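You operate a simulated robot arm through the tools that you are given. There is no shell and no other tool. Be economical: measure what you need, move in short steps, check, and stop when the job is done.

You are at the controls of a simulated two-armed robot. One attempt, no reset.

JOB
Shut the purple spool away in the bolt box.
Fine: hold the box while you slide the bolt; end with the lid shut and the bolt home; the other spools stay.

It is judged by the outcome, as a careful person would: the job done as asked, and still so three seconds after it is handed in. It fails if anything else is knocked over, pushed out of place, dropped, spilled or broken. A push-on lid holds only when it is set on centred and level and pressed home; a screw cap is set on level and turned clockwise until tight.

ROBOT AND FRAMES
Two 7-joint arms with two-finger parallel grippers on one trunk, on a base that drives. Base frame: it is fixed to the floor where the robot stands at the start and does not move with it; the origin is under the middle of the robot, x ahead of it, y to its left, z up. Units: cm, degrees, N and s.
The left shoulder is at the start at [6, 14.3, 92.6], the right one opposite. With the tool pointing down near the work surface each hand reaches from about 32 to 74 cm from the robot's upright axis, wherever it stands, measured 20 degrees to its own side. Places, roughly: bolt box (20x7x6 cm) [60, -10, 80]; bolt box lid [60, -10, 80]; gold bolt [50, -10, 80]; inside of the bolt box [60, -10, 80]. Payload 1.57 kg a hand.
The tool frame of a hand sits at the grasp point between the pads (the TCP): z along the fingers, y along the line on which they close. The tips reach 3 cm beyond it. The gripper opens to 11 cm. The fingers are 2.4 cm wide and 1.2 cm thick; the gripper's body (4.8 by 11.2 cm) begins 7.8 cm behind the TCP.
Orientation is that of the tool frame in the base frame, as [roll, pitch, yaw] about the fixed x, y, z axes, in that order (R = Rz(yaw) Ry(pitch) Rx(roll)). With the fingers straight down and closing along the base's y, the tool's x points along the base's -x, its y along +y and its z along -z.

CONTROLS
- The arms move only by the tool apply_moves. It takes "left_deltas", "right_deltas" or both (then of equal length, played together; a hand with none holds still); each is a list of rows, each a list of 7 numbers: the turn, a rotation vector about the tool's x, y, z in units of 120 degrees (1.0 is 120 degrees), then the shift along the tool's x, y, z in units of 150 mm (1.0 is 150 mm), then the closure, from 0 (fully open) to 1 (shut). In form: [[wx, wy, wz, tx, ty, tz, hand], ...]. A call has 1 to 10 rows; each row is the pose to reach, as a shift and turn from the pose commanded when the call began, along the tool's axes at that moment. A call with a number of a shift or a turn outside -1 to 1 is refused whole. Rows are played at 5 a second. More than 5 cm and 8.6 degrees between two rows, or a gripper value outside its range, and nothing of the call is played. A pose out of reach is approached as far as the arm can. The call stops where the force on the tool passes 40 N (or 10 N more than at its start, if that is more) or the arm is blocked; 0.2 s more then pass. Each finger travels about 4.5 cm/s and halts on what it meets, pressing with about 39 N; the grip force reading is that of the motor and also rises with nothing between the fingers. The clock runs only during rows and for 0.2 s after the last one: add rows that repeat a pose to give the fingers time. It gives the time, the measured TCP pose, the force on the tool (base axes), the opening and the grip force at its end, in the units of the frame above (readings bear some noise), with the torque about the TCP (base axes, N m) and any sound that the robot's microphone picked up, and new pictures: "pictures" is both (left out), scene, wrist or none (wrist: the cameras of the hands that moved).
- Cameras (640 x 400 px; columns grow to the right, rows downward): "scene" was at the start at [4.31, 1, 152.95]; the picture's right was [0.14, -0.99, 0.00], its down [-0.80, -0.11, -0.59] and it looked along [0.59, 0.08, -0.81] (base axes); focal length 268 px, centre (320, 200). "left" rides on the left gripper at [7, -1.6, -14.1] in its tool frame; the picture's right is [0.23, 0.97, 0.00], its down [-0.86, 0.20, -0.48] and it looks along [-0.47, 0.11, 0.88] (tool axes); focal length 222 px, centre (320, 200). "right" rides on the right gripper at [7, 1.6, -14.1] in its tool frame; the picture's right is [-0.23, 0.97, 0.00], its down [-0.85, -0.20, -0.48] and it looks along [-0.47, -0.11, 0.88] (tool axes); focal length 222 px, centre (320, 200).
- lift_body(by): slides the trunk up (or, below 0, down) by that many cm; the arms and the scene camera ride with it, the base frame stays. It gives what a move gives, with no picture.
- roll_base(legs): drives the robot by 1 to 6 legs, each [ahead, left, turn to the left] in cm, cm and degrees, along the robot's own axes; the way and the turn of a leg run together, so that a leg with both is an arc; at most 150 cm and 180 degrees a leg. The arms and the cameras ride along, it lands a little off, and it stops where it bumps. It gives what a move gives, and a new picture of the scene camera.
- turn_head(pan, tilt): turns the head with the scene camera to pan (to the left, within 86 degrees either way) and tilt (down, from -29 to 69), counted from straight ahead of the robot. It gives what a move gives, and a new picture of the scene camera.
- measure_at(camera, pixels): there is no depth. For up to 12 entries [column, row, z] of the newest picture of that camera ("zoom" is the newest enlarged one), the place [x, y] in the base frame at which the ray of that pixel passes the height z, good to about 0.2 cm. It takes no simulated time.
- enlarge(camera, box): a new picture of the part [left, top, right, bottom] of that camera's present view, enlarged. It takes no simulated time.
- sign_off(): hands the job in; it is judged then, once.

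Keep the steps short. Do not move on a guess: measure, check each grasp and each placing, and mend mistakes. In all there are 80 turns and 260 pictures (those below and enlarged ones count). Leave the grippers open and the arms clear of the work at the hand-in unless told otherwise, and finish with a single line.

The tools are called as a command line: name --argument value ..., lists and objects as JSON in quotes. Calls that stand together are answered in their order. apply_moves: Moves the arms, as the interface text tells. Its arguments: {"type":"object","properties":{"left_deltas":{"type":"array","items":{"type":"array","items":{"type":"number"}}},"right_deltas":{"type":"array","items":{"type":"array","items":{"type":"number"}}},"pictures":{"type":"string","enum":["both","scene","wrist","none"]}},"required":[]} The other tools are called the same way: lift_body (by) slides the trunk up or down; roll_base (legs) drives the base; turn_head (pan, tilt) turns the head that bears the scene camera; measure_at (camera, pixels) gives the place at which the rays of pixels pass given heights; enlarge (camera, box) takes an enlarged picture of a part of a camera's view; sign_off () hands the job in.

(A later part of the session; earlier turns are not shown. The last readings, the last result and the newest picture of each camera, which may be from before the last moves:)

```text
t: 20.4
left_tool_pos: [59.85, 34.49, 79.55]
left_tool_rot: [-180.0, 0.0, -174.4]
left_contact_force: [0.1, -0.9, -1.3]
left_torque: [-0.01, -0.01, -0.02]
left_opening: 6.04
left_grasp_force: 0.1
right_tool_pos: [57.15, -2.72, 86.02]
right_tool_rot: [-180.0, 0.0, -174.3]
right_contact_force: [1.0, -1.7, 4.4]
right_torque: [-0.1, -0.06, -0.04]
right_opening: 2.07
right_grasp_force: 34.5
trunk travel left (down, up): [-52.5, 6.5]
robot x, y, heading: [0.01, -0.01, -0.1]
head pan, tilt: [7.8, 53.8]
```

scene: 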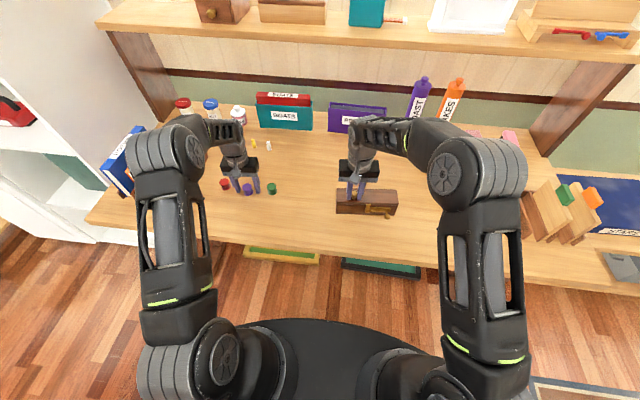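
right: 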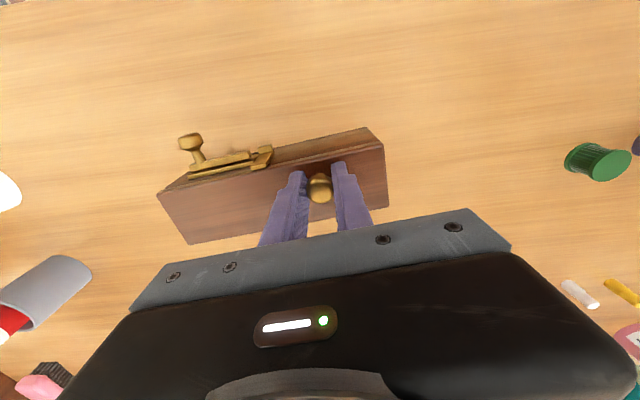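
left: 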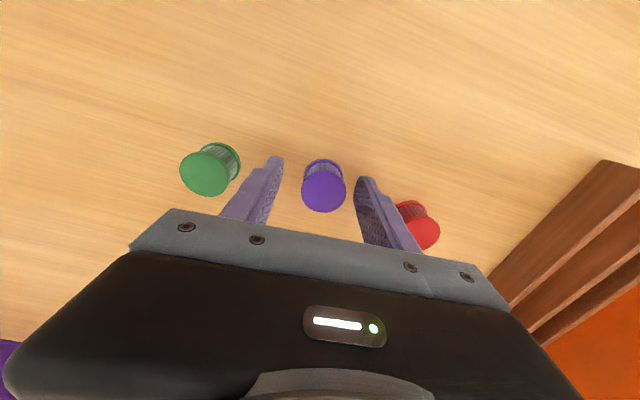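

The knob is held (2.07 cm). I close the left fingers on the spool, and lift the right hand by 0.6 cm to see how the lid moves.

apply_moves --left_deltas '[[0, 0, 0, 0, 0, 0, 0.6], [0, 0, 0, 0, 0, 0, 0.75], [0, 0, 0, 0, 0, 0, 0.8], [0, 0, 0, 0, 0, 0, 0.8], [0, 0, 0, 0, 0, 0, 0.8]]' --right_deltas '[[0, 0, 0, 0, 0, -0.01, 0.95], [0, 0, 0, -0.01, 0, -0.02, 0.95], [0, 0, 0, -0.02, 0, -0.03, 0.95], [0, 0, 0, -0.03, 0, -0.04, 0.95], [0, 0, 0, -0.03, 0, -0.04, 0.95]]'

enlarge --camera "scene" --box '[317, 160, 417, 222]'

enlarge --camera "right" --box '[140, 110, 420, 260]'

```text
t: 21.6
left_tool_pos: [59.9, 34.41, 79.65]
left_tool_rot: [180.0, 0.0, -174.5]
left_contact_force: [0.5, -0.2, 0.2]
left_torque: [-0.03, 0.02, 0.0]
left_opening: 3.18
left_grasp_force: 39.3
right_tool_pos: [57.56, -2.78, 86.65]
right_tool_rot: [-179.9, 0.0, -174.3]
right_contact_force: [-0.3, -0.2, -1.8]
right_torque: [0.03, 0.06, -0.08]
right_opening: 2.06
right_grasp_force: 34.4
trunk travel left (down, up): [-52.5, 6.5]
robot x, y, heading: [0.12, 0.19, 0.2]
head pan, tilt: [7.8, 53.8]
```

scene: 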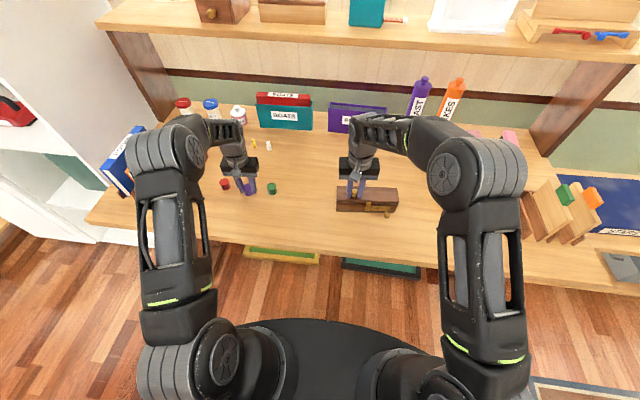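
right: 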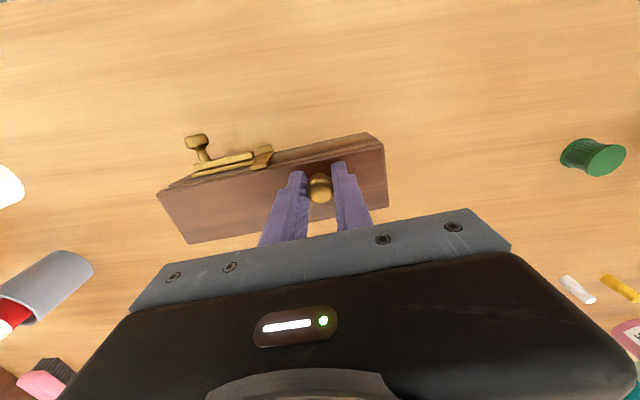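
left: 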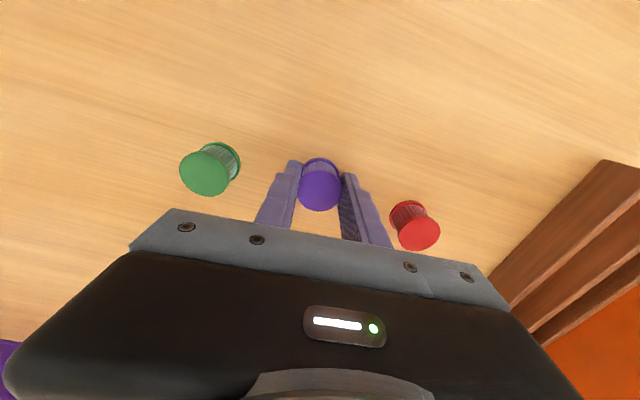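

```text
6.40 times, centred on (367, 191) of scene
```

zoom: 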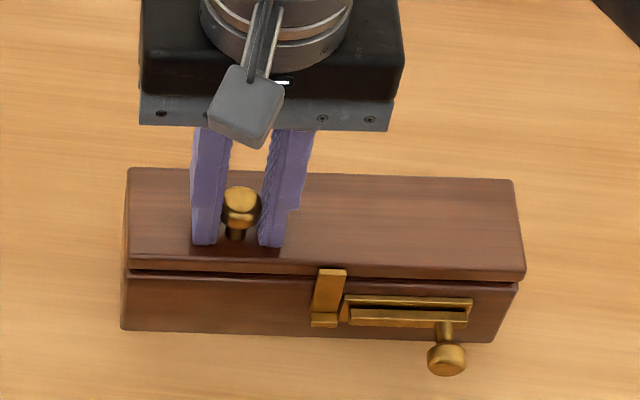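

```text
2.29 times, centred on (280, 185) of right
```

zoom: 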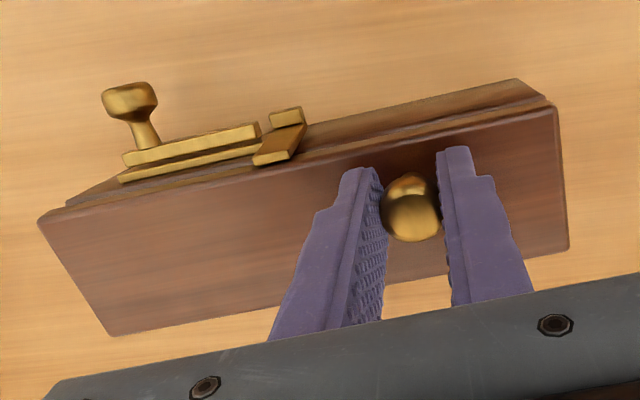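

The lid is hinged along its far edge (a gap shows at the front, forces small), and the spool is gripped (3.18 cm). I follow the hinge's arc to about 50 degrees.

apply_moves --right_deltas '[[0, 0, 0, -0.044, 0, -0.029, 0.95], [0, 0, 0, -0.091, 0, -0.053, 0.95], [0, 0, 0, -0.147, 0, -0.071, 0.95], [0, 0, 0, -0.206, 0, -0.08, 0.95], [0, 0, 0, -0.265, 0, -0.08, 0.95], [0, 0, 0, -0.265, 0, -0.08, 0.95]]'

enlarge --camera "scene" --box '[317, 160, 417, 222]'

```text
t: 23.0
left_tool_pos: [59.86, 34.47, 79.63]
left_tool_rot: [180.0, 0.1, -174.5]
left_contact_force: [0.7, 0.1, 0.3]
left_torque: [0.0, 0.0, 0.01]
left_opening: 3.16
left_grasp_force: 39.0
right_tool_pos: [61.5, -2.28, 87.91]
right_tool_rot: [179.9, -0.1, -174.2]
right_contact_force: [-0.6, 0.0, -2.1]
right_torque: [0.01, 0.1, -0.06]
right_opening: 2.09
right_grasp_force: 34.1
trunk travel left (down, up): [-52.5, 6.5]
robot x, y, heading: [-0.3, -0.08, 0.1]
head pan, tilt: [7.8, 53.8]
```

scene: 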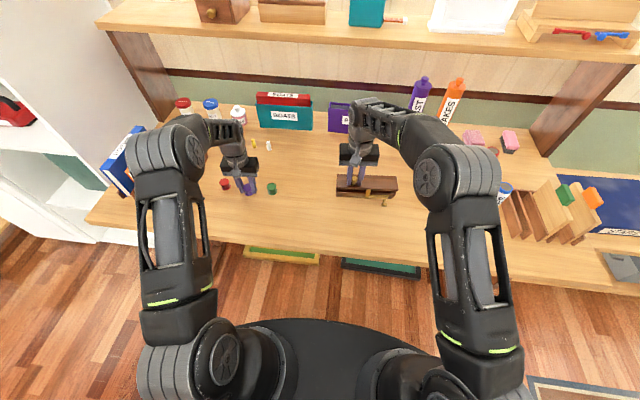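
right: 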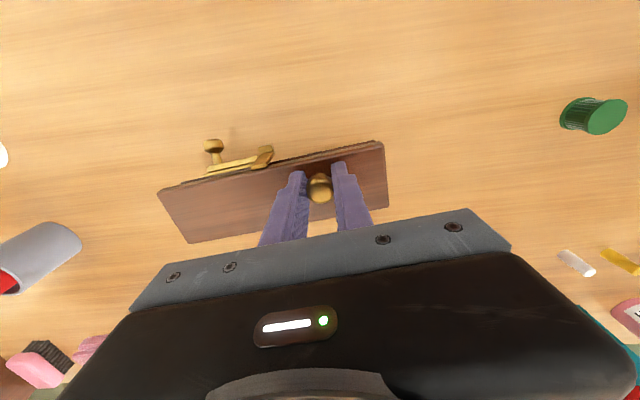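

```text
6.40 times, centred on (367, 191) of scene
```

zoom: 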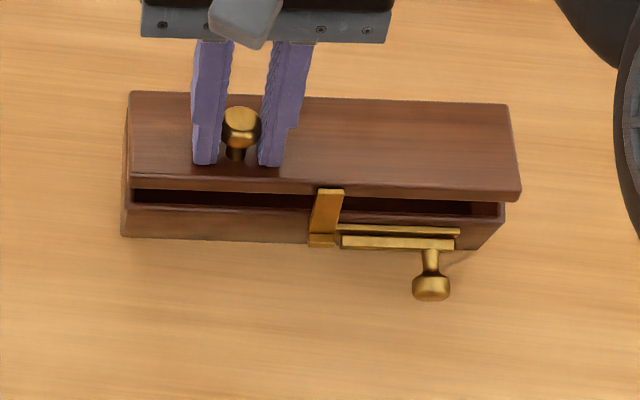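

The lid turned only slightly: the firm grip on the knob kept it from turning between the pads, and the box was dragged back about 4 cm. I retrace the path to bring the box back and the lid down.

apply_moves --right_deltas '[[0, 0, 0, 0.059, 0, 0, 0.95], [0, 0, 0, 0.118, 0, 0.009, 0.95], [0, 0, 0, 0.174, 0, 0.027, 0.95], [0, 0, 0, 0.221, 0, 0.051, 0.95], [0, 0, 0, 0.265, 0, 0.08, 0.95], [0, 0, 0, 0.28, 0, 0.1, 0.95], [0, 0, 0, 0.295, 0, 0.12, 0.95], [0, 0, 0, 0.295, 0, 0.12, 0.95]]'

enlarge --camera "scene" --box '[317, 160, 417, 222]'

```text
t: 24.0
left_tool_pos: [59.84, 34.39, 79.54]
left_tool_rot: [180.0, -0.1, -174.4]
left_contact_force: [-0.4, 1.0, -0.2]
left_torque: [-0.01, 0.04, 0.01]
left_opening: 3.18
left_grasp_force: 38.7
right_tool_pos: [59.31, -2.62, 88.15]
right_tool_rot: [179.8, 1.4, -174.4]
right_contact_force: [2.5, -0.8, 8.6]
right_torque: [-0.19, -0.54, -0.04]
right_opening: 2.08
right_grasp_force: 34.6
trunk travel left (down, up): [-52.5, 6.5]
robot x, y, heading: [-0.28, 0.11, -0.0]
head pan, tilt: [7.8, 53.8]
stopped in row 4 (right hand): the force on the tool passed its limit (the readings are from after the stop); the commanded pose is now the measured one
```

scene: 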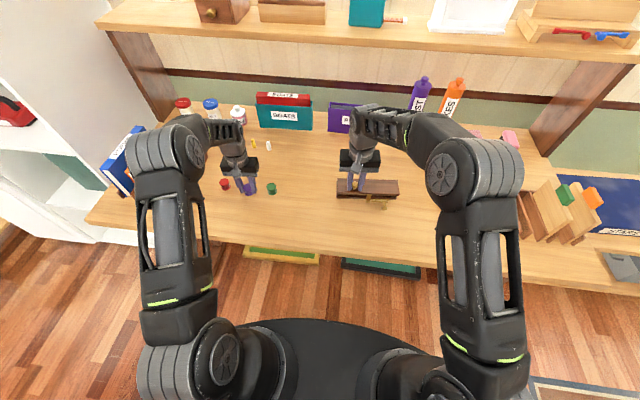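
right: 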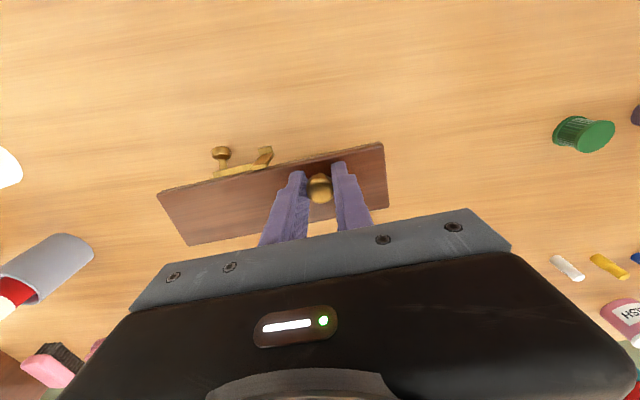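

```text
6.40 times, centred on (367, 191) of scene
```

zoom: 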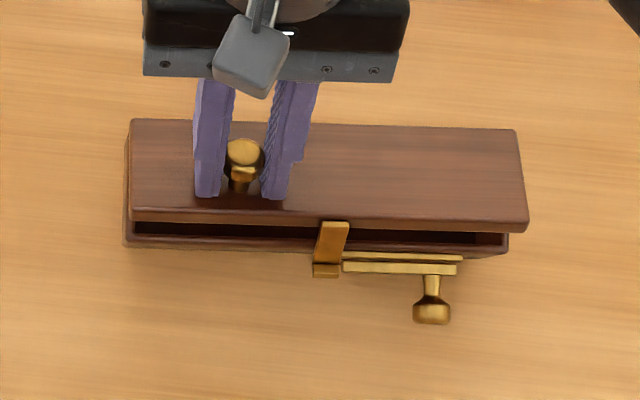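

The box hangs tilted: the level-held lid lifted the hinge edge about 2 cm. I lower straight down in small steps to set it flat.

apply_moves --right_deltas '[[0, 0, 0, 0, 0, 0.03, 0.95], [0, 0, 0, 0, 0, 0.06, 0.95], [0, 0, 0, 0, 0, 0.09, 0.95], [0, 0, 0, 0, 0, 0.115, 0.95], [0, 0, 0, 0, 0, 0.13, 0.95]]'

enlarge --camera "scene" --box '[317, 160, 417, 222]'

```text
t: 24.6
left_tool_pos: [59.85, 34.33, 79.56]
left_tool_rot: [180.0, 0.0, -174.5]
left_contact_force: [-0.4, 0.1, 2.0]
left_torque: [0.07, 0.0, 0.01]
left_opening: 3.15
left_grasp_force: 39.8
right_tool_pos: [59.7, -2.6, 87.91]
right_tool_rot: [179.6, 2.2, -174.4]
right_contact_force: [3.4, 0.0, 5.7]
right_torque: [-0.24, -0.39, -0.02]
right_opening: 2.07
right_grasp_force: 34.3
trunk travel left (down, up): [-52.5, 6.5]
robot x, y, heading: [-0.0, -0.19, 0.0]
head pan, tilt: [7.8, 53.8]
stopped in row 2 (right hand): the force on the tool passed its limit (the readings are from after the stop); the commanded pose is now the measured one
```

scene: 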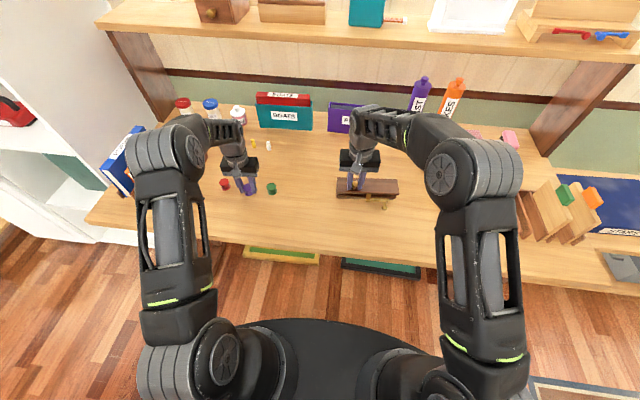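
right: 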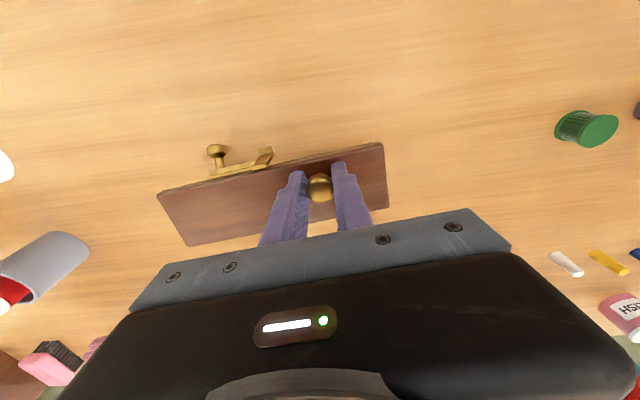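

```text
6.40 times, centred on (367, 191) of scene
```

zoom: 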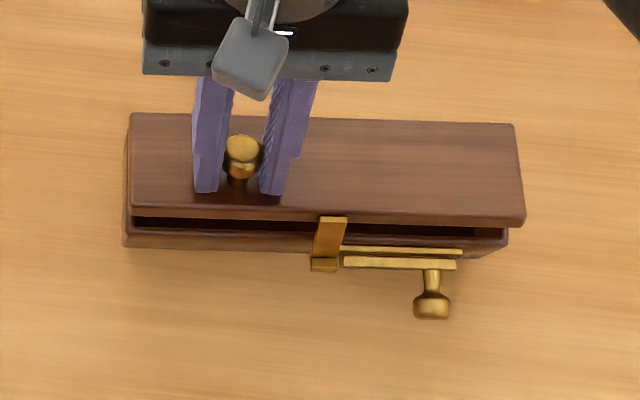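

Pressing jams, since the lid is clamped level. I loosen the grip in tiny steps so the knob can turn between the pads and the box settles flat.

apply_moves --right_deltas '[[0, 0, 0, 0, 0, 0, 0.85], [0, 0, 0, 0, 0, 0, 0.83], [0, 0, 0, 0, 0, 0, 0.825], [0, 0, 0, 0, 0, 0, 0.82], [0, 0, 0, 0, 0, 0, 0.82]]'

enlarge --camera "scene" --box '[317, 160, 417, 222]'

```text
t: 25.8
left_tool_pos: [59.88, 34.43, 79.59]
left_tool_rot: [179.9, 0.0, -174.5]
left_contact_force: [-0.8, -0.3, 1.9]
left_torque: [0.01, 0.02, 0.0]
left_opening: 3.16
left_grasp_force: 38.8
right_tool_pos: [59.54, -2.7, 87.64]
right_tool_rot: [179.6, 1.8, -174.3]
right_contact_force: [-0.8, 0.1, -0.3]
right_torque: [0.14, 0.13, 0.02]
right_opening: 2.11
right_grasp_force: 30.4
trunk travel left (down, up): [-52.5, 6.5]
robot x, y, heading: [0.06, 0.05, -0.1]
head pan, tilt: [7.8, 53.8]
```

scene: 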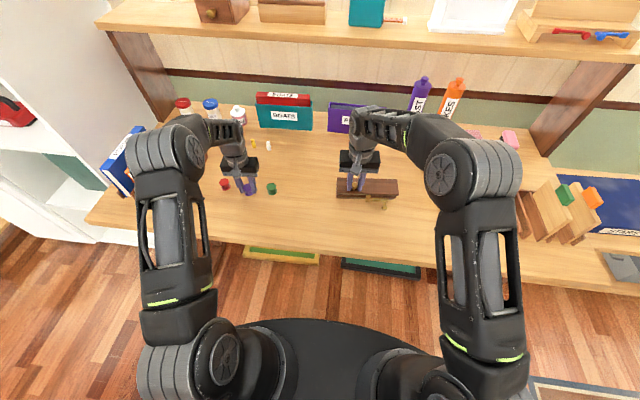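
right: 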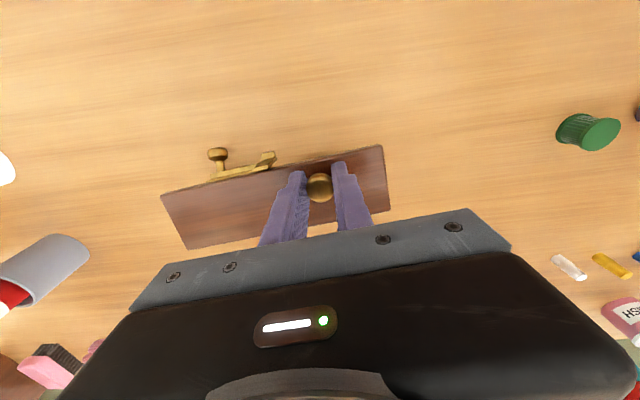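

```text
6.40 times, centred on (367, 191) of scene
```

zoom: 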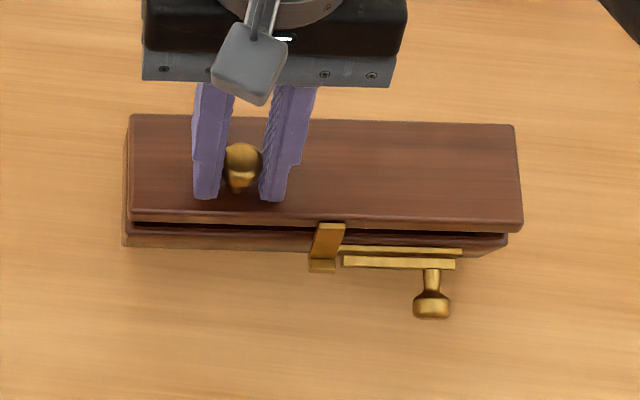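

The knob turned a little. I continue loosening in finer steps.

apply_moves --right_deltas '[[0, 0, 0, 0, 0, 0, 0.817], [0, 0, 0, 0, 0, 0, 0.814], [0, 0, 0, 0, 0, 0, 0.811], [0, 0, 0, 0, 0, 0, 0.809], [0, 0, 0, 0, 0, 0, 0.809]]'

enlarge --camera "scene" --box '[317, 160, 417, 222]'

```text
t: 27.0
left_tool_pos: [59.84, 34.41, 79.5]
left_tool_rot: [-180.0, 0.1, -174.5]
left_contact_force: [0.0, -0.5, 0.9]
left_torque: [0.0, 0.02, -0.01]
left_opening: 3.18
left_grasp_force: 38.9
right_tool_pos: [59.59, -2.6, 87.8]
right_tool_rot: [179.7, 2.1, -174.4]
right_contact_force: [1.0, -0.6, 1.2]
right_torque: [-0.01, -0.05, 0.0]
right_opening: 2.21
right_grasp_force: 0.1
trunk travel left (down, up): [-52.5, 6.5]
robot x, y, heading: [0.01, -0.3, -0.0]
head pan, tilt: [7.8, 53.8]
```

scene: 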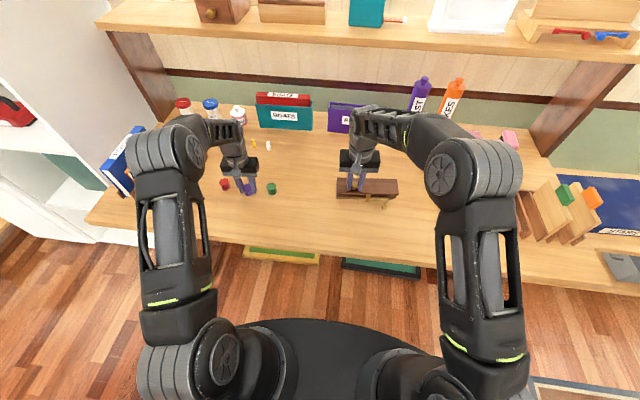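
right: 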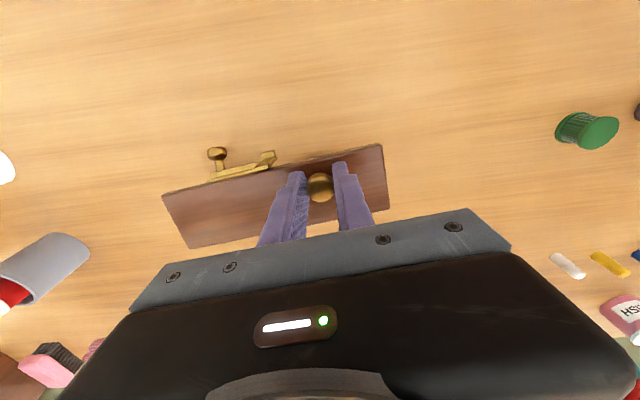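

```text
6.40 times, centred on (367, 191) of scene
```

zoom: 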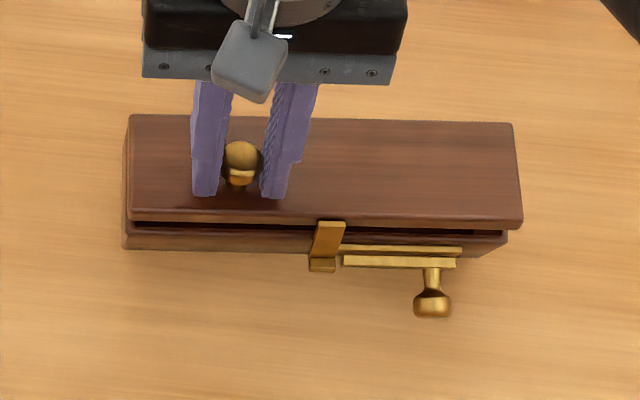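

Grip force is zero and nothing fell, so the box is at rest in this state. I open the right fingers and lift clear to look.

apply_moves --right_deltas '[[0, 0, 0, 0, 0, 0, 0.75], [0, 0, 0, 0, 0, 0, 0.65], [0, 0, 0, 0, 0, 0, 0.55], [0, 0, 0, 0, 0, -0.15, 0.55], [0, 0, 0, 0, 0, -0.35, 0.55], [0, 0, 0, 0, 0, -0.6, 0.55], [0, 0, 0, 0, 0, -0.6, 0.55]]'

enlarge --camera "scene" --box '[317, 160, 417, 222]'

enlarge --camera "right" --box '[160, 80, 420, 242]'

```text
t: 28.6
left_tool_pos: [59.87, 34.45, 79.57]
left_tool_rot: [-180.0, 0.0, -174.6]
left_contact_force: [0.0, 0.4, 0.4]
left_torque: [-0.01, 0.0, -0.01]
left_opening: 3.13
left_grasp_force: 39.0
right_tool_pos: [59.3, -2.72, 96.84]
right_tool_rot: [179.7, 1.9, -174.3]
right_contact_force: [0.6, -0.1, -0.3]
right_torque: [0.02, -0.03, 0.01]
right_opening: 4.96
right_grasp_force: 0.1
trunk travel left (down, up): [-52.5, 6.5]
robot x, y, heading: [0.37, -0.41, 0.0]
head pan, tilt: [7.8, 53.8]
```

scene: 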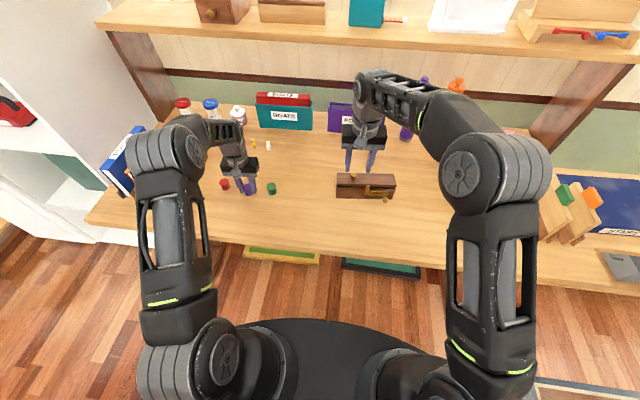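
right: 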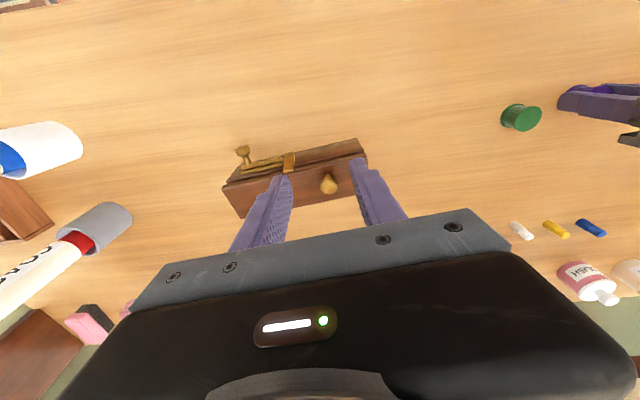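

```text
6.40 times, centred on (367, 191) of scene
```

zoom: 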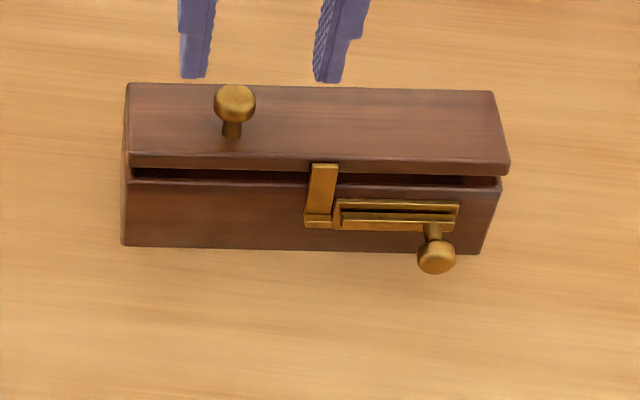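

```text
2.46 times, centred on (290, 161) of right
```

zoom: 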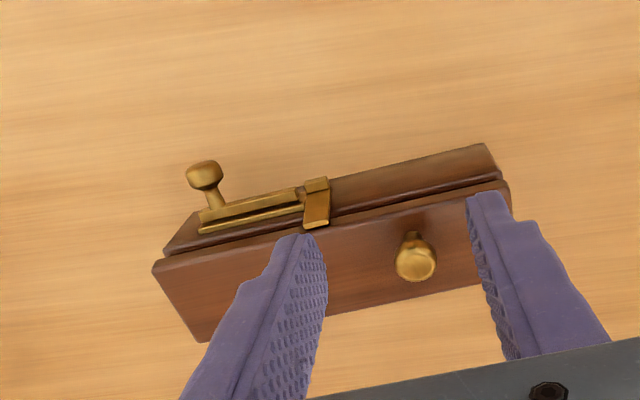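

The box is flat again, about 4 cm further back, and the lid stays ajar by itself: the hinge has friction. So I must hold the box while opening. I put the spool down where it stands (release it) and raise the left hand, measuring the box meanwhile.

apply_moves --left_deltas '[[0, 0, 0, 0, 0, 0, 0.65], [0, 0, 0, 0, 0, 0, 0.45], [0, 0, 0, 0, 0, 0, 0.45], [0, 0, 0, 0, 0, -0.3, 0.45], [0, 0, 0, 0, 0, -0.6, 0.45], [0, 0, 0, 0, 0, -0.9, 0.45], [0, 0, 0, 0, 0, -0.98, 0.45]]'

measure_at --camera "scene" --pixels '[[336.1, 198, 76], [392, 199.3, 76], [395.2, 188.5, 80.8], [337.5, 187.8, 80.8]]'

measure_at --camera "right" --pixels '[[228, 183, 76], [357.5, 139, 80.8], [329, 185, 85.8], [243, 152, 79.8]]'

```text
t: 30.2
left_tool_pos: [60.19, 34.55, 94.23]
left_tool_rot: [179.9, -0.1, -174.6]
left_contact_force: [0.3, -0.1, 0.0]
left_torque: [0.0, -0.01, -0.01]
left_opening: 6.07
left_grasp_force: 0.2
right_tool_pos: [59.34, -2.85, 96.77]
right_tool_rot: [179.7, 2.0, -174.4]
right_contact_force: [0.0, -1.1, 0.4]
right_torque: [0.0, -0.01, 0.0]
right_opening: 4.95
right_grasp_force: 0.0
trunk travel left (down, up): [-52.5, 6.5]
robot x, y, heading: [0.37, -0.06, -0.0]
head pan, tilt: [7.8, 53.8]
```

scene: 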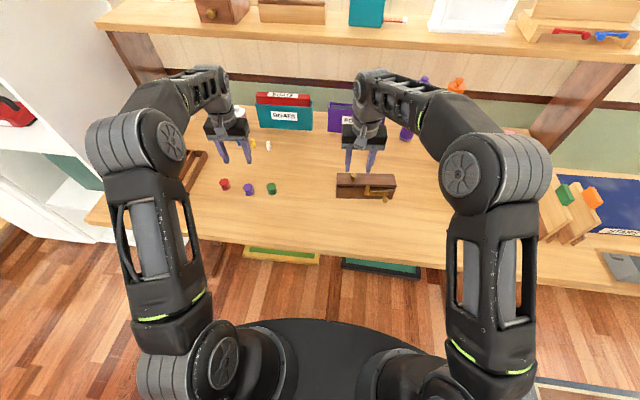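
left: 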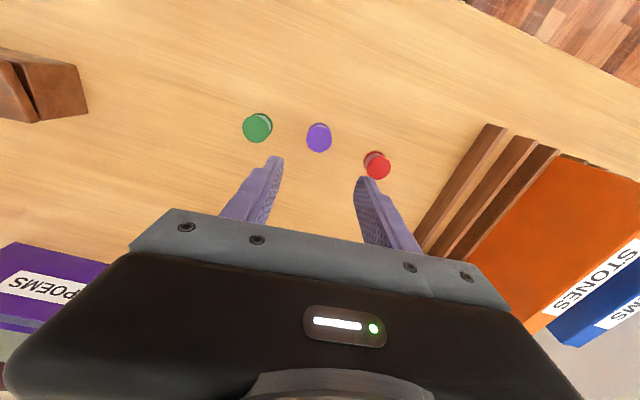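

```text
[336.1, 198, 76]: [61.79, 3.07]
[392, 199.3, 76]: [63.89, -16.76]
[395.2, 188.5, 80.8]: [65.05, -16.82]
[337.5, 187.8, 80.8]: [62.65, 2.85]
```

```text
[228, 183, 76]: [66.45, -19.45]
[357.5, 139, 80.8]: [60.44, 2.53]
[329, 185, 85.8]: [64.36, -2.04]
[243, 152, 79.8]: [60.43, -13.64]
```

The box front-left bottom corner is now near (61.5, 2.9), about 6 cm back. I turn the left hand 84 degrees while bringing it toward the box, and clear the right hand away to the right.

apply_moves --left_deltas '[[0, 0, 0.07, -0.015, -0.092, 0, 0.3], [0, 0, 0.14, -0.03, -0.184, 0, 0.2], [0, 0, 0.21, -0.045, -0.276, 0, 0.1], [0, 0, 0.28, -0.06, -0.368, 0, 0], [0, 0, 0.35, -0.075, -0.46, 0, 0], [0, 0, 0.42, -0.09, -0.551, 0, 0], [0, 0, 0.49, -0.105, -0.643, 0, 0], [0, 0, 0.56, -0.12, -0.735, 0, 0], [0, 0, 0.63, -0.135, -0.827, 0, 0], [0, 0, 0.7, -0.148, -0.918, 0, 0]]' --right_deltas '[[0, 0, 0, 0.041, -0.0765, 0, 0.55], [0, -0.003, 0, 0.082, -0.153, 0, 0.55], [0, -0.006, 0, 0.122, -0.23, 0, 0.55], [0, -0.009, 0, 0.163, -0.306, 0, 0.55], [0, -0.012, 0, 0.204, -0.383, 0, 0.55], [0, -0.0167, 0, 0.244, -0.459, 0, 0.55], [0, -0.0167, 0, 0.285, -0.536, 0, 0.55], [0, -0.0167, 0, 0.326, -0.612, 0, 0.55], [0, -0.0167, 0, 0.366, -0.689, 0, 0.55], [0, -0.0167, 0, 0.407, -0.765, 0, 0.55]]'

```text
t: 32.4
left_tool_pos: [63.44, 20.98, 94.06]
left_tool_rot: [-180.0, 0.0, 101.3]
left_contact_force: [0.0, 0.6, -0.7]
left_torque: [-0.01, 0.0, -0.03]
left_opening: 11.01
left_grasp_force: 0.1
right_tool_pos: [54.42, -14.93, 96.42]
right_tool_rot: [179.7, 4.0, -174.4]
right_contact_force: [0.2, -0.3, -0.2]
right_torque: [0.03, 0.04, 0.01]
right_opening: 4.96
right_grasp_force: 0.1
trunk travel left (down, up): [-52.5, 6.5]
robot x, y, heading: [-0.09, 0.15, 0.1]
head pan, tilt: [7.8, 53.8]
```

scene: 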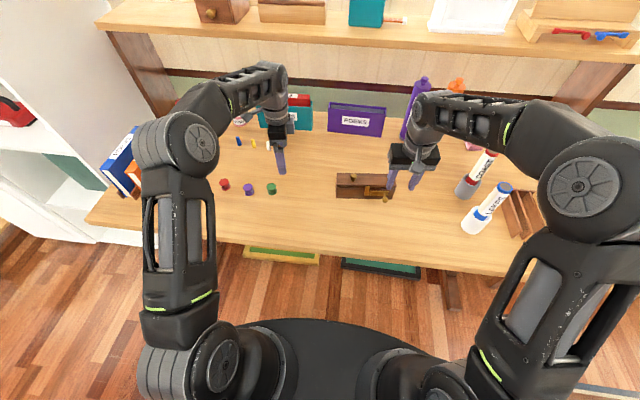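
right: 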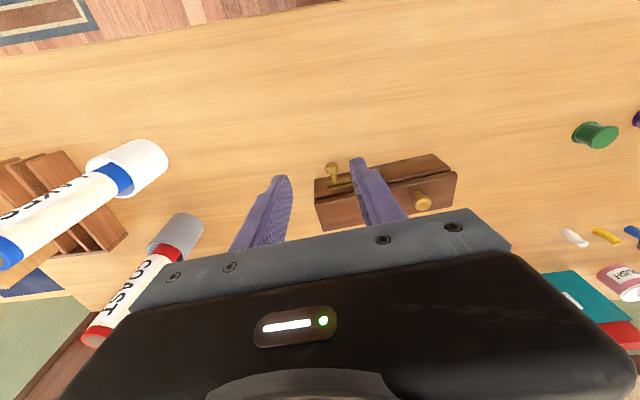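
left: 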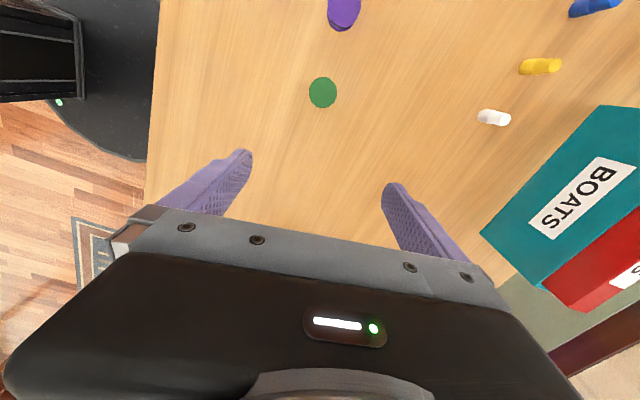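

I tilt the left hand 45 degrees (fingers pointing down and to the right) and move to a pre-grasp point beside the left end of the box.

apply_moves --left_deltas '[[0.0027, -0.0625, 0.007, -0.13, -0.0215, 0.04, 0], [0.0054, -0.125, 0.0139, -0.261, -0.043, 0.1, 0], [0.008, -0.1875, 0.0208, -0.39, -0.0645, 0.17, 0], [0.0109, -0.25, 0.0278, -0.522, -0.086, 0.25, 0], [0.0136, -0.3125, 0.0348, -0.653, -0.1075, 0.32, 0], [0.0163, -0.375, 0.0417, -0.783, -0.129, 0.4, 0], [0.0163, -0.375, 0.0417, -0.783, -0.129, 0.4, 0]]'

```text
t: 34.0
left_tool_pos: [63.75, 8.89, 88.24]
left_tool_rot: [179.8, 45.1, 96.1]
left_contact_force: [0.2, -0.4, 0.3]
left_torque: [0.0, 0.02, -0.04]
left_opening: 11.01
left_grasp_force: 0.1
right_tool_pos: [54.52, -14.86, 96.4]
right_tool_rot: [179.7, 4.1, -174.4]
right_contact_force: [-0.2, -0.7, -0.8]
right_torque: [0.0, -0.01, -0.01]
right_opening: 4.97
right_grasp_force: 0.0
trunk travel left (down, up): [-52.5, 6.5]
robot x, y, heading: [0.1, -0.02, -0.1]
head pan, tilt: [7.8, 53.8]
```

scene: 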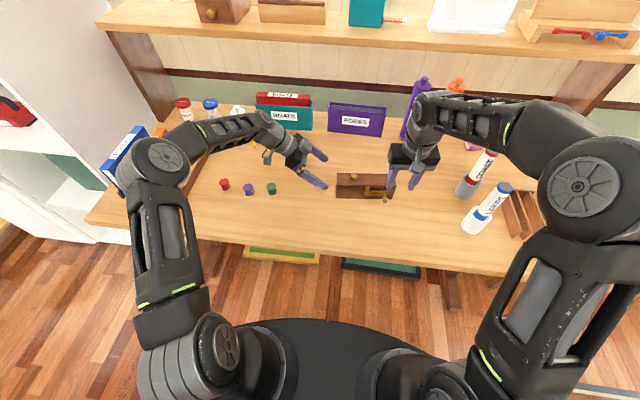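
left: 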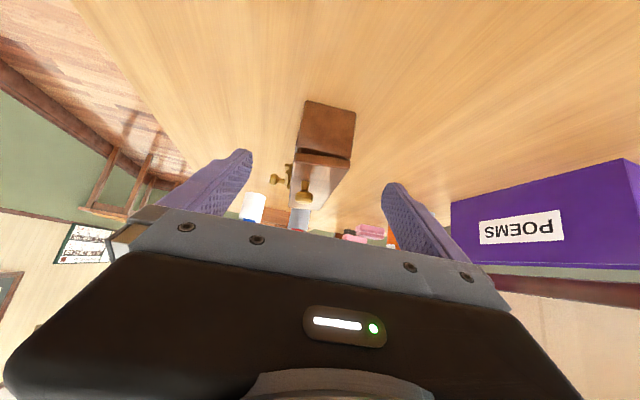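

The left hand now looks along the box. I measure the bottom corners of its left end.

measure_at --camera "left" --pixels '[[306, 101, 76], [355, 111, 76], [300, 148, 80.8], [350, 158, 80.8], [303, 193, 85.5]]'

enlarge --camera "left" --box '[240, 85, 400, 215]'

```text
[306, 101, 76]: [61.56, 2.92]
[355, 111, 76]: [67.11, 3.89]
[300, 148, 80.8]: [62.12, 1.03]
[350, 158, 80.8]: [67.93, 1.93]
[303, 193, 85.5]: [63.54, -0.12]
```

```text
3.08 times, centred on (320, 150) of left
```

zoom: 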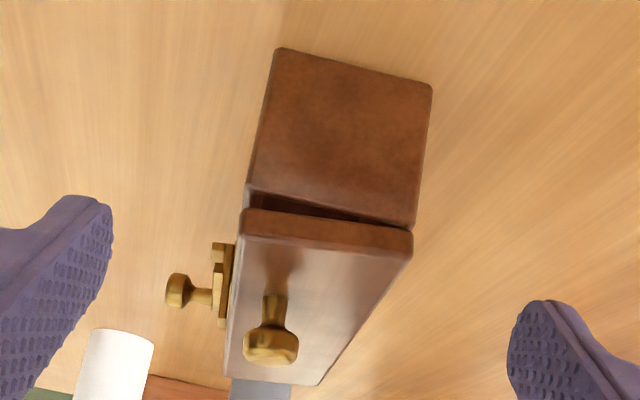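

Left end runs from (61.6, 2.9) to (67.1, 3.9), so its middle is near x 64.4. I slide the left hand in diagonally around it.

apply_moves --left_deltas '[[0, 0, 0, 0.128, 0.003, 0.1, 0], [0, 0, 0, 0.128, 0.003, 0.3, 0], [0, 0, 0, 0.128, 0.003, 0.45, 0], [0, 0, 0, 0.128, 0.003, 0.58, 0], [0, 0, 0, 0.128, 0.003, 0.668, 0], [0, 0, 0, 0.128, 0.003, 0.668, 0]]'

enlarge --camera "scene" --box '[287, 150, 407, 225]'

```text
t: 35.4
left_tool_pos: [64.59, 3.58, 79.81]
left_tool_rot: [179.9, 45.0, 96.2]
left_contact_force: [-0.1, 0.8, 0.1]
left_torque: [0.04, 0.01, 0.0]
left_opening: 11.0
left_grasp_force: 0.1
right_tool_pos: [54.38, -14.83, 96.52]
right_tool_rot: [179.8, 4.0, -174.5]
right_contact_force: [0.5, -0.4, 0.2]
right_torque: [-0.01, -0.01, 0.0]
right_opening: 4.99
right_grasp_force: 0.0
trunk travel left (down, up): [-52.5, 6.5]
robot x, y, heading: [-0.05, -0.07, 0.2]
head pan, tilt: [7.8, 53.8]
```

scene: 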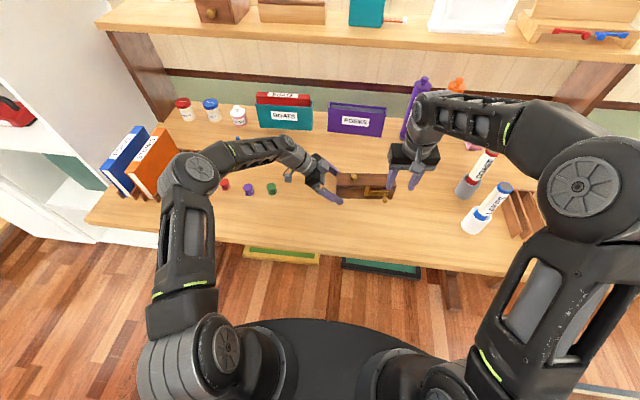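
left: 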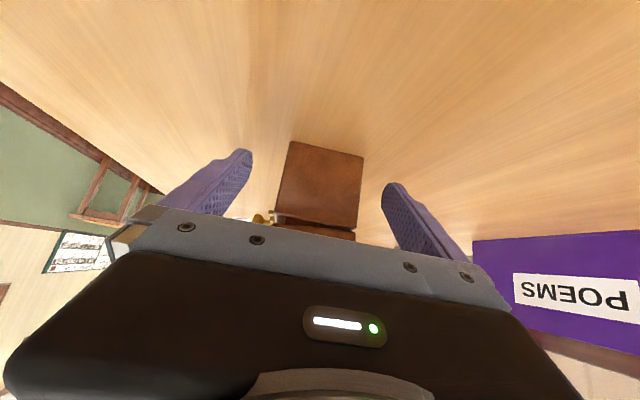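

```text
5.33 times, centred on (347, 188) of scene
```

zoom: 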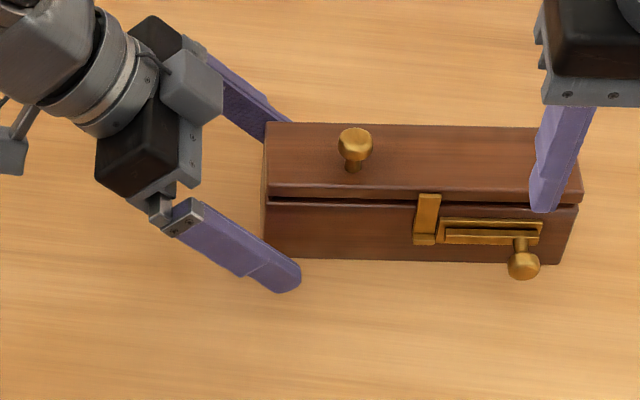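

The fingers straddle the left end. I go 0.5 cm further along the box and close.

apply_moves --left_deltas '[[0, 0, 0, -0.024, 0, 0.024, 0], [0, 0, 0, -0.024, 0, 0.024, 0.2], [0, 0, 0, -0.024, 0, 0.024, 0.35], [0, 0, 0, -0.024, 0, 0.024, 0.5], [0, 0, 0, -0.024, 0, 0.024, 0.58], [0, 0, 0, -0.024, 0, 0.024, 0.58], [0, 0, 0, -0.024, 0, 0.024, 0.58]]'

enlarge --camera "scene" --box '[287, 150, 407, 225]'

```text
t: 37.0
left_tool_pos: [64.45, 2.97, 79.77]
left_tool_rot: [179.9, 45.0, 96.3]
left_contact_force: [1.3, -0.9, 1.5]
left_torque: [-0.13, 0.02, 0.08]
left_opening: 5.98
left_grasp_force: 39.0
right_tool_pos: [54.39, -14.85, 96.5]
right_tool_rot: [179.7, 4.0, -174.4]
right_contact_force: [-0.7, 1.2, -0.5]
right_torque: [0.01, 0.0, -0.01]
right_opening: 4.96
right_grasp_force: 0.1
trunk travel left (down, up): [-52.5, 6.5]
robot x, y, heading: [-0.0, -0.06, 0.0]
head pan, tilt: [7.8, 53.8]
```

scene: 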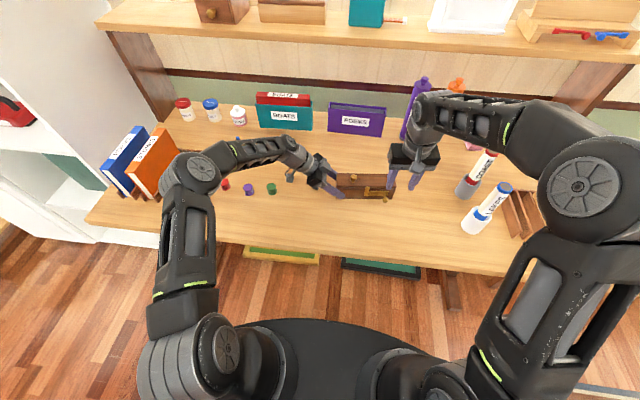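
left: 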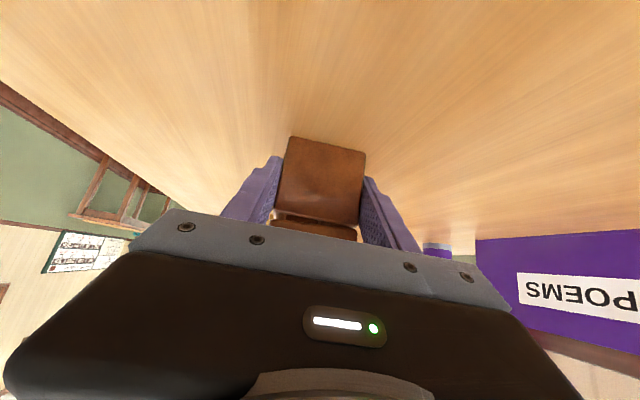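

```text
5.33 times, centred on (347, 188) of scene
```

zoom: 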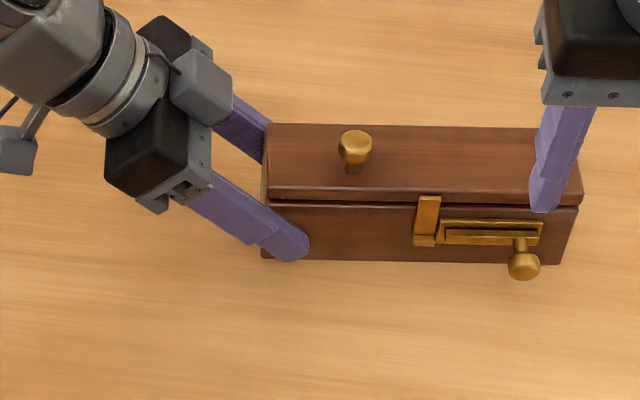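

Box held (5.98 cm, 39 N). I slide it back 6.6 cm toward its first place.

apply_moves --left_deltas '[[0, 0, 0, 0, -0.07, 0, 0.58], [0, 0, 0, 0, -0.14, 0, 0.58], [0, 0, 0, 0, -0.21, 0, 0.58], [0, 0, 0, 0, -0.28, 0, 0.58], [0, 0, 0, 0, -0.35, 0, 0.58], [0, 0, 0, 0, -0.4, 0, 0.58], [0, 0, 0, 0, -0.44, 0, 0.58]]'

enlarge --camera "scene" --box '[287, 160, 407, 235]'

```text
t: 38.6
left_tool_pos: [58.07, 2.1, 79.79]
left_tool_rot: [179.8, 45.0, 96.2]
left_contact_force: [7.1, 0.8, 17.0]
left_torque: [-0.27, 0.25, 0.27]
left_opening: 5.98
left_grasp_force: 39.0
right_tool_pos: [54.44, -14.77, 96.47]
right_tool_rot: [179.7, 4.0, -174.4]
right_contact_force: [0.0, 0.7, -0.8]
right_torque: [0.01, 0.04, 0.0]
right_opening: 4.96
right_grasp_force: 0.1
trunk travel left (down, up): [-52.5, 6.5]
robot x, y, heading: [0.5, 0.12, 0.2]
head pan, tilt: [7.8, 53.8]
```

scene: 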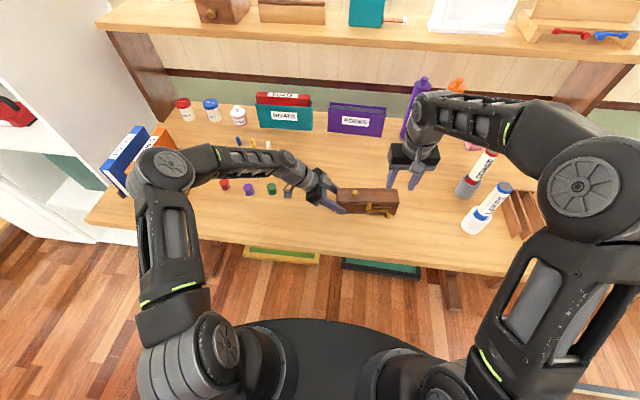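
left: 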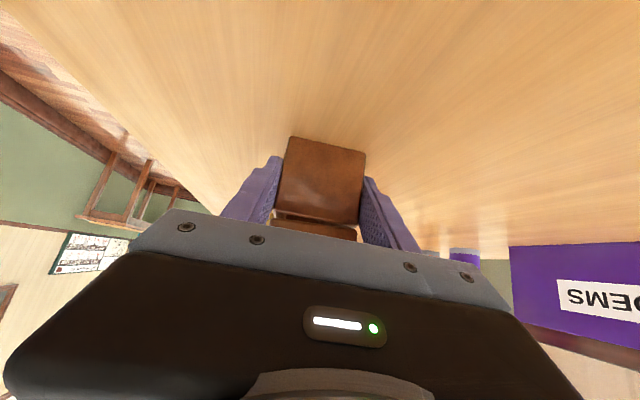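

```text
5.33 times, centred on (347, 198) of scene
```

zoom: 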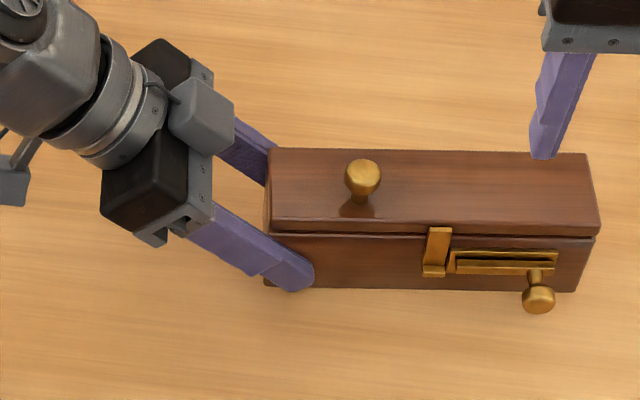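

The box is back at its place and still held. I measure the lid knob for the right hand.

measure_at --camera "scene" --pixels '[[355.1, 193, 85.5], [336.5, 188.3, 83], [397, 189.5, 83]]'

enlarge --camera "right" --box '[280, 110, 480, 235]'

```text
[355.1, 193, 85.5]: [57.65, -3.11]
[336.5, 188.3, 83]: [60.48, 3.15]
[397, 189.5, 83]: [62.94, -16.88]
```

```text
3.20 times, centred on (380, 172) of right
```

zoom: 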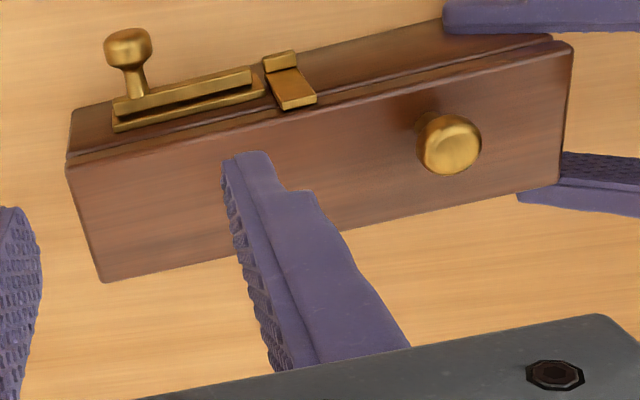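

apply_moves --right_deltas '[[0, 0.01, 0, -0.07, 0.19, 0.05, 0.55], [0, 0.02, 0, -0.14, 0.38, 0.1, 0.55], [0, 0.033, 0, -0.21, 0.57, 0.15, 0.55], [0, 0.033, 0, -0.276, 0.763, 0.22, 0.55], [0, 0.033, 0, -0.276, 0.763, 0.22, 0.55]]' --pictures "wrist"

enlarge --camera "right" --box '[180, 100, 420, 250]'

```text
t: 39.8
left_tool_pos: [57.96, 2.11, 79.83]
left_tool_rot: [179.9, 45.0, 96.1]
left_contact_force: [4.1, -0.4, 19.7]
left_torque: [0.27, 0.25, 0.06]
left_opening: 5.94
left_grasp_force: 39.0
right_tool_pos: [57.55, -2.92, 93.64]
right_tool_rot: [179.7, 0.1, -174.4]
right_contact_force: [-0.1, 0.5, 0.4]
right_torque: [0.0, -0.01, 0.0]
right_opening: 4.97
right_grasp_force: 0.1
trunk travel left (down, up): [-52.5, 6.5]
robot x, y, heading: [-0.03, -0.01, 0.2]
head pan, tilt: [7.8, 53.8]
```

right: 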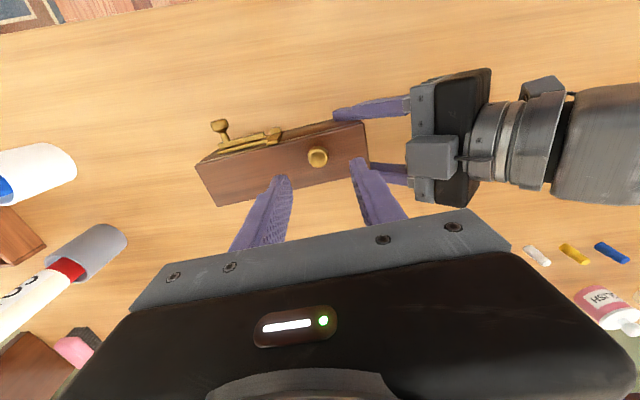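

```text
2.67 times, centred on (300, 175) of right
```

zoom: 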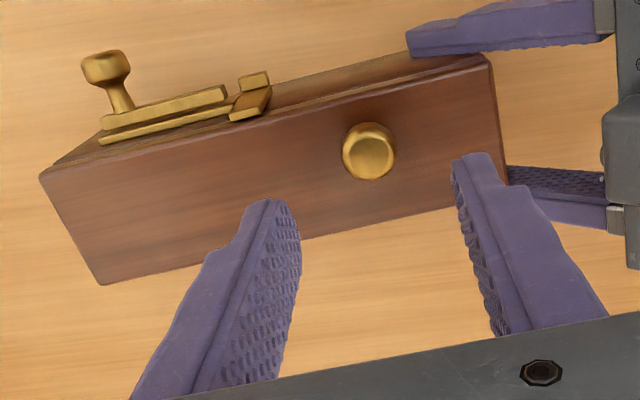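

measure_at --camera "right" --pixels '[[317.8, 156.2, 85.2], [317.8, 156.2, 85.8], [366, 123, 83]]'

```text
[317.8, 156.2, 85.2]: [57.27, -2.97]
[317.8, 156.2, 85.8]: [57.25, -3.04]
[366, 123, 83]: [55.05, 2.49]
```

Knob at (57.26, -3.0). I lower onto it and close lightly.

apply_moves --right_deltas '[[0, 0, 0, 0.015, -0.005, 0.2, 0.55], [0, 0, 0, 0.015, -0.005, 0.4, 0.55], [0, 0, 0, 0.015, -0.005, 0.489, 0.6], [0, 0, 0, 0.015, -0.005, 0.489, 0.7], [0, 0, 0, 0.015, -0.005, 0.489, 0.78], [0, 0, 0, 0.015, -0.005, 0.489, 0.816], [0, 0, 0, 0.015, -0.005, 0.489, 0.816], [0, 0, 0, 0.015, -0.005, 0.489, 0.816]]' --pictures "wrist"

```text
t: 41.6
left_tool_pos: [58.02, 2.22, 79.71]
left_tool_rot: [179.8, 45.1, 96.1]
left_contact_force: [3.3, 0.2, 19.1]
left_torque: [-0.32, 0.33, 0.02]
left_opening: 5.96
left_grasp_force: 39.0
right_tool_pos: [57.28, -3.14, 86.25]
right_tool_rot: [179.7, 0.1, -174.4]
right_contact_force: [-0.9, 0.1, -0.1]
right_torque: [0.04, 0.0, -0.01]
right_opening: 2.14
right_grasp_force: 0.5
trunk travel left (down, up): [-52.5, 6.5]
robot x, y, heading: [0.04, -0.05, -0.0]
head pan, tilt: [7.8, 53.8]
```

right: 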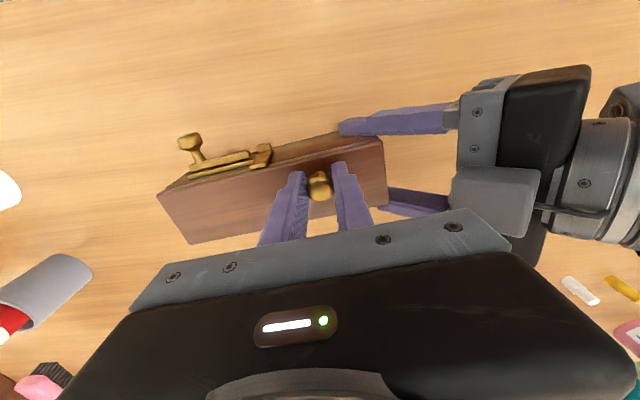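

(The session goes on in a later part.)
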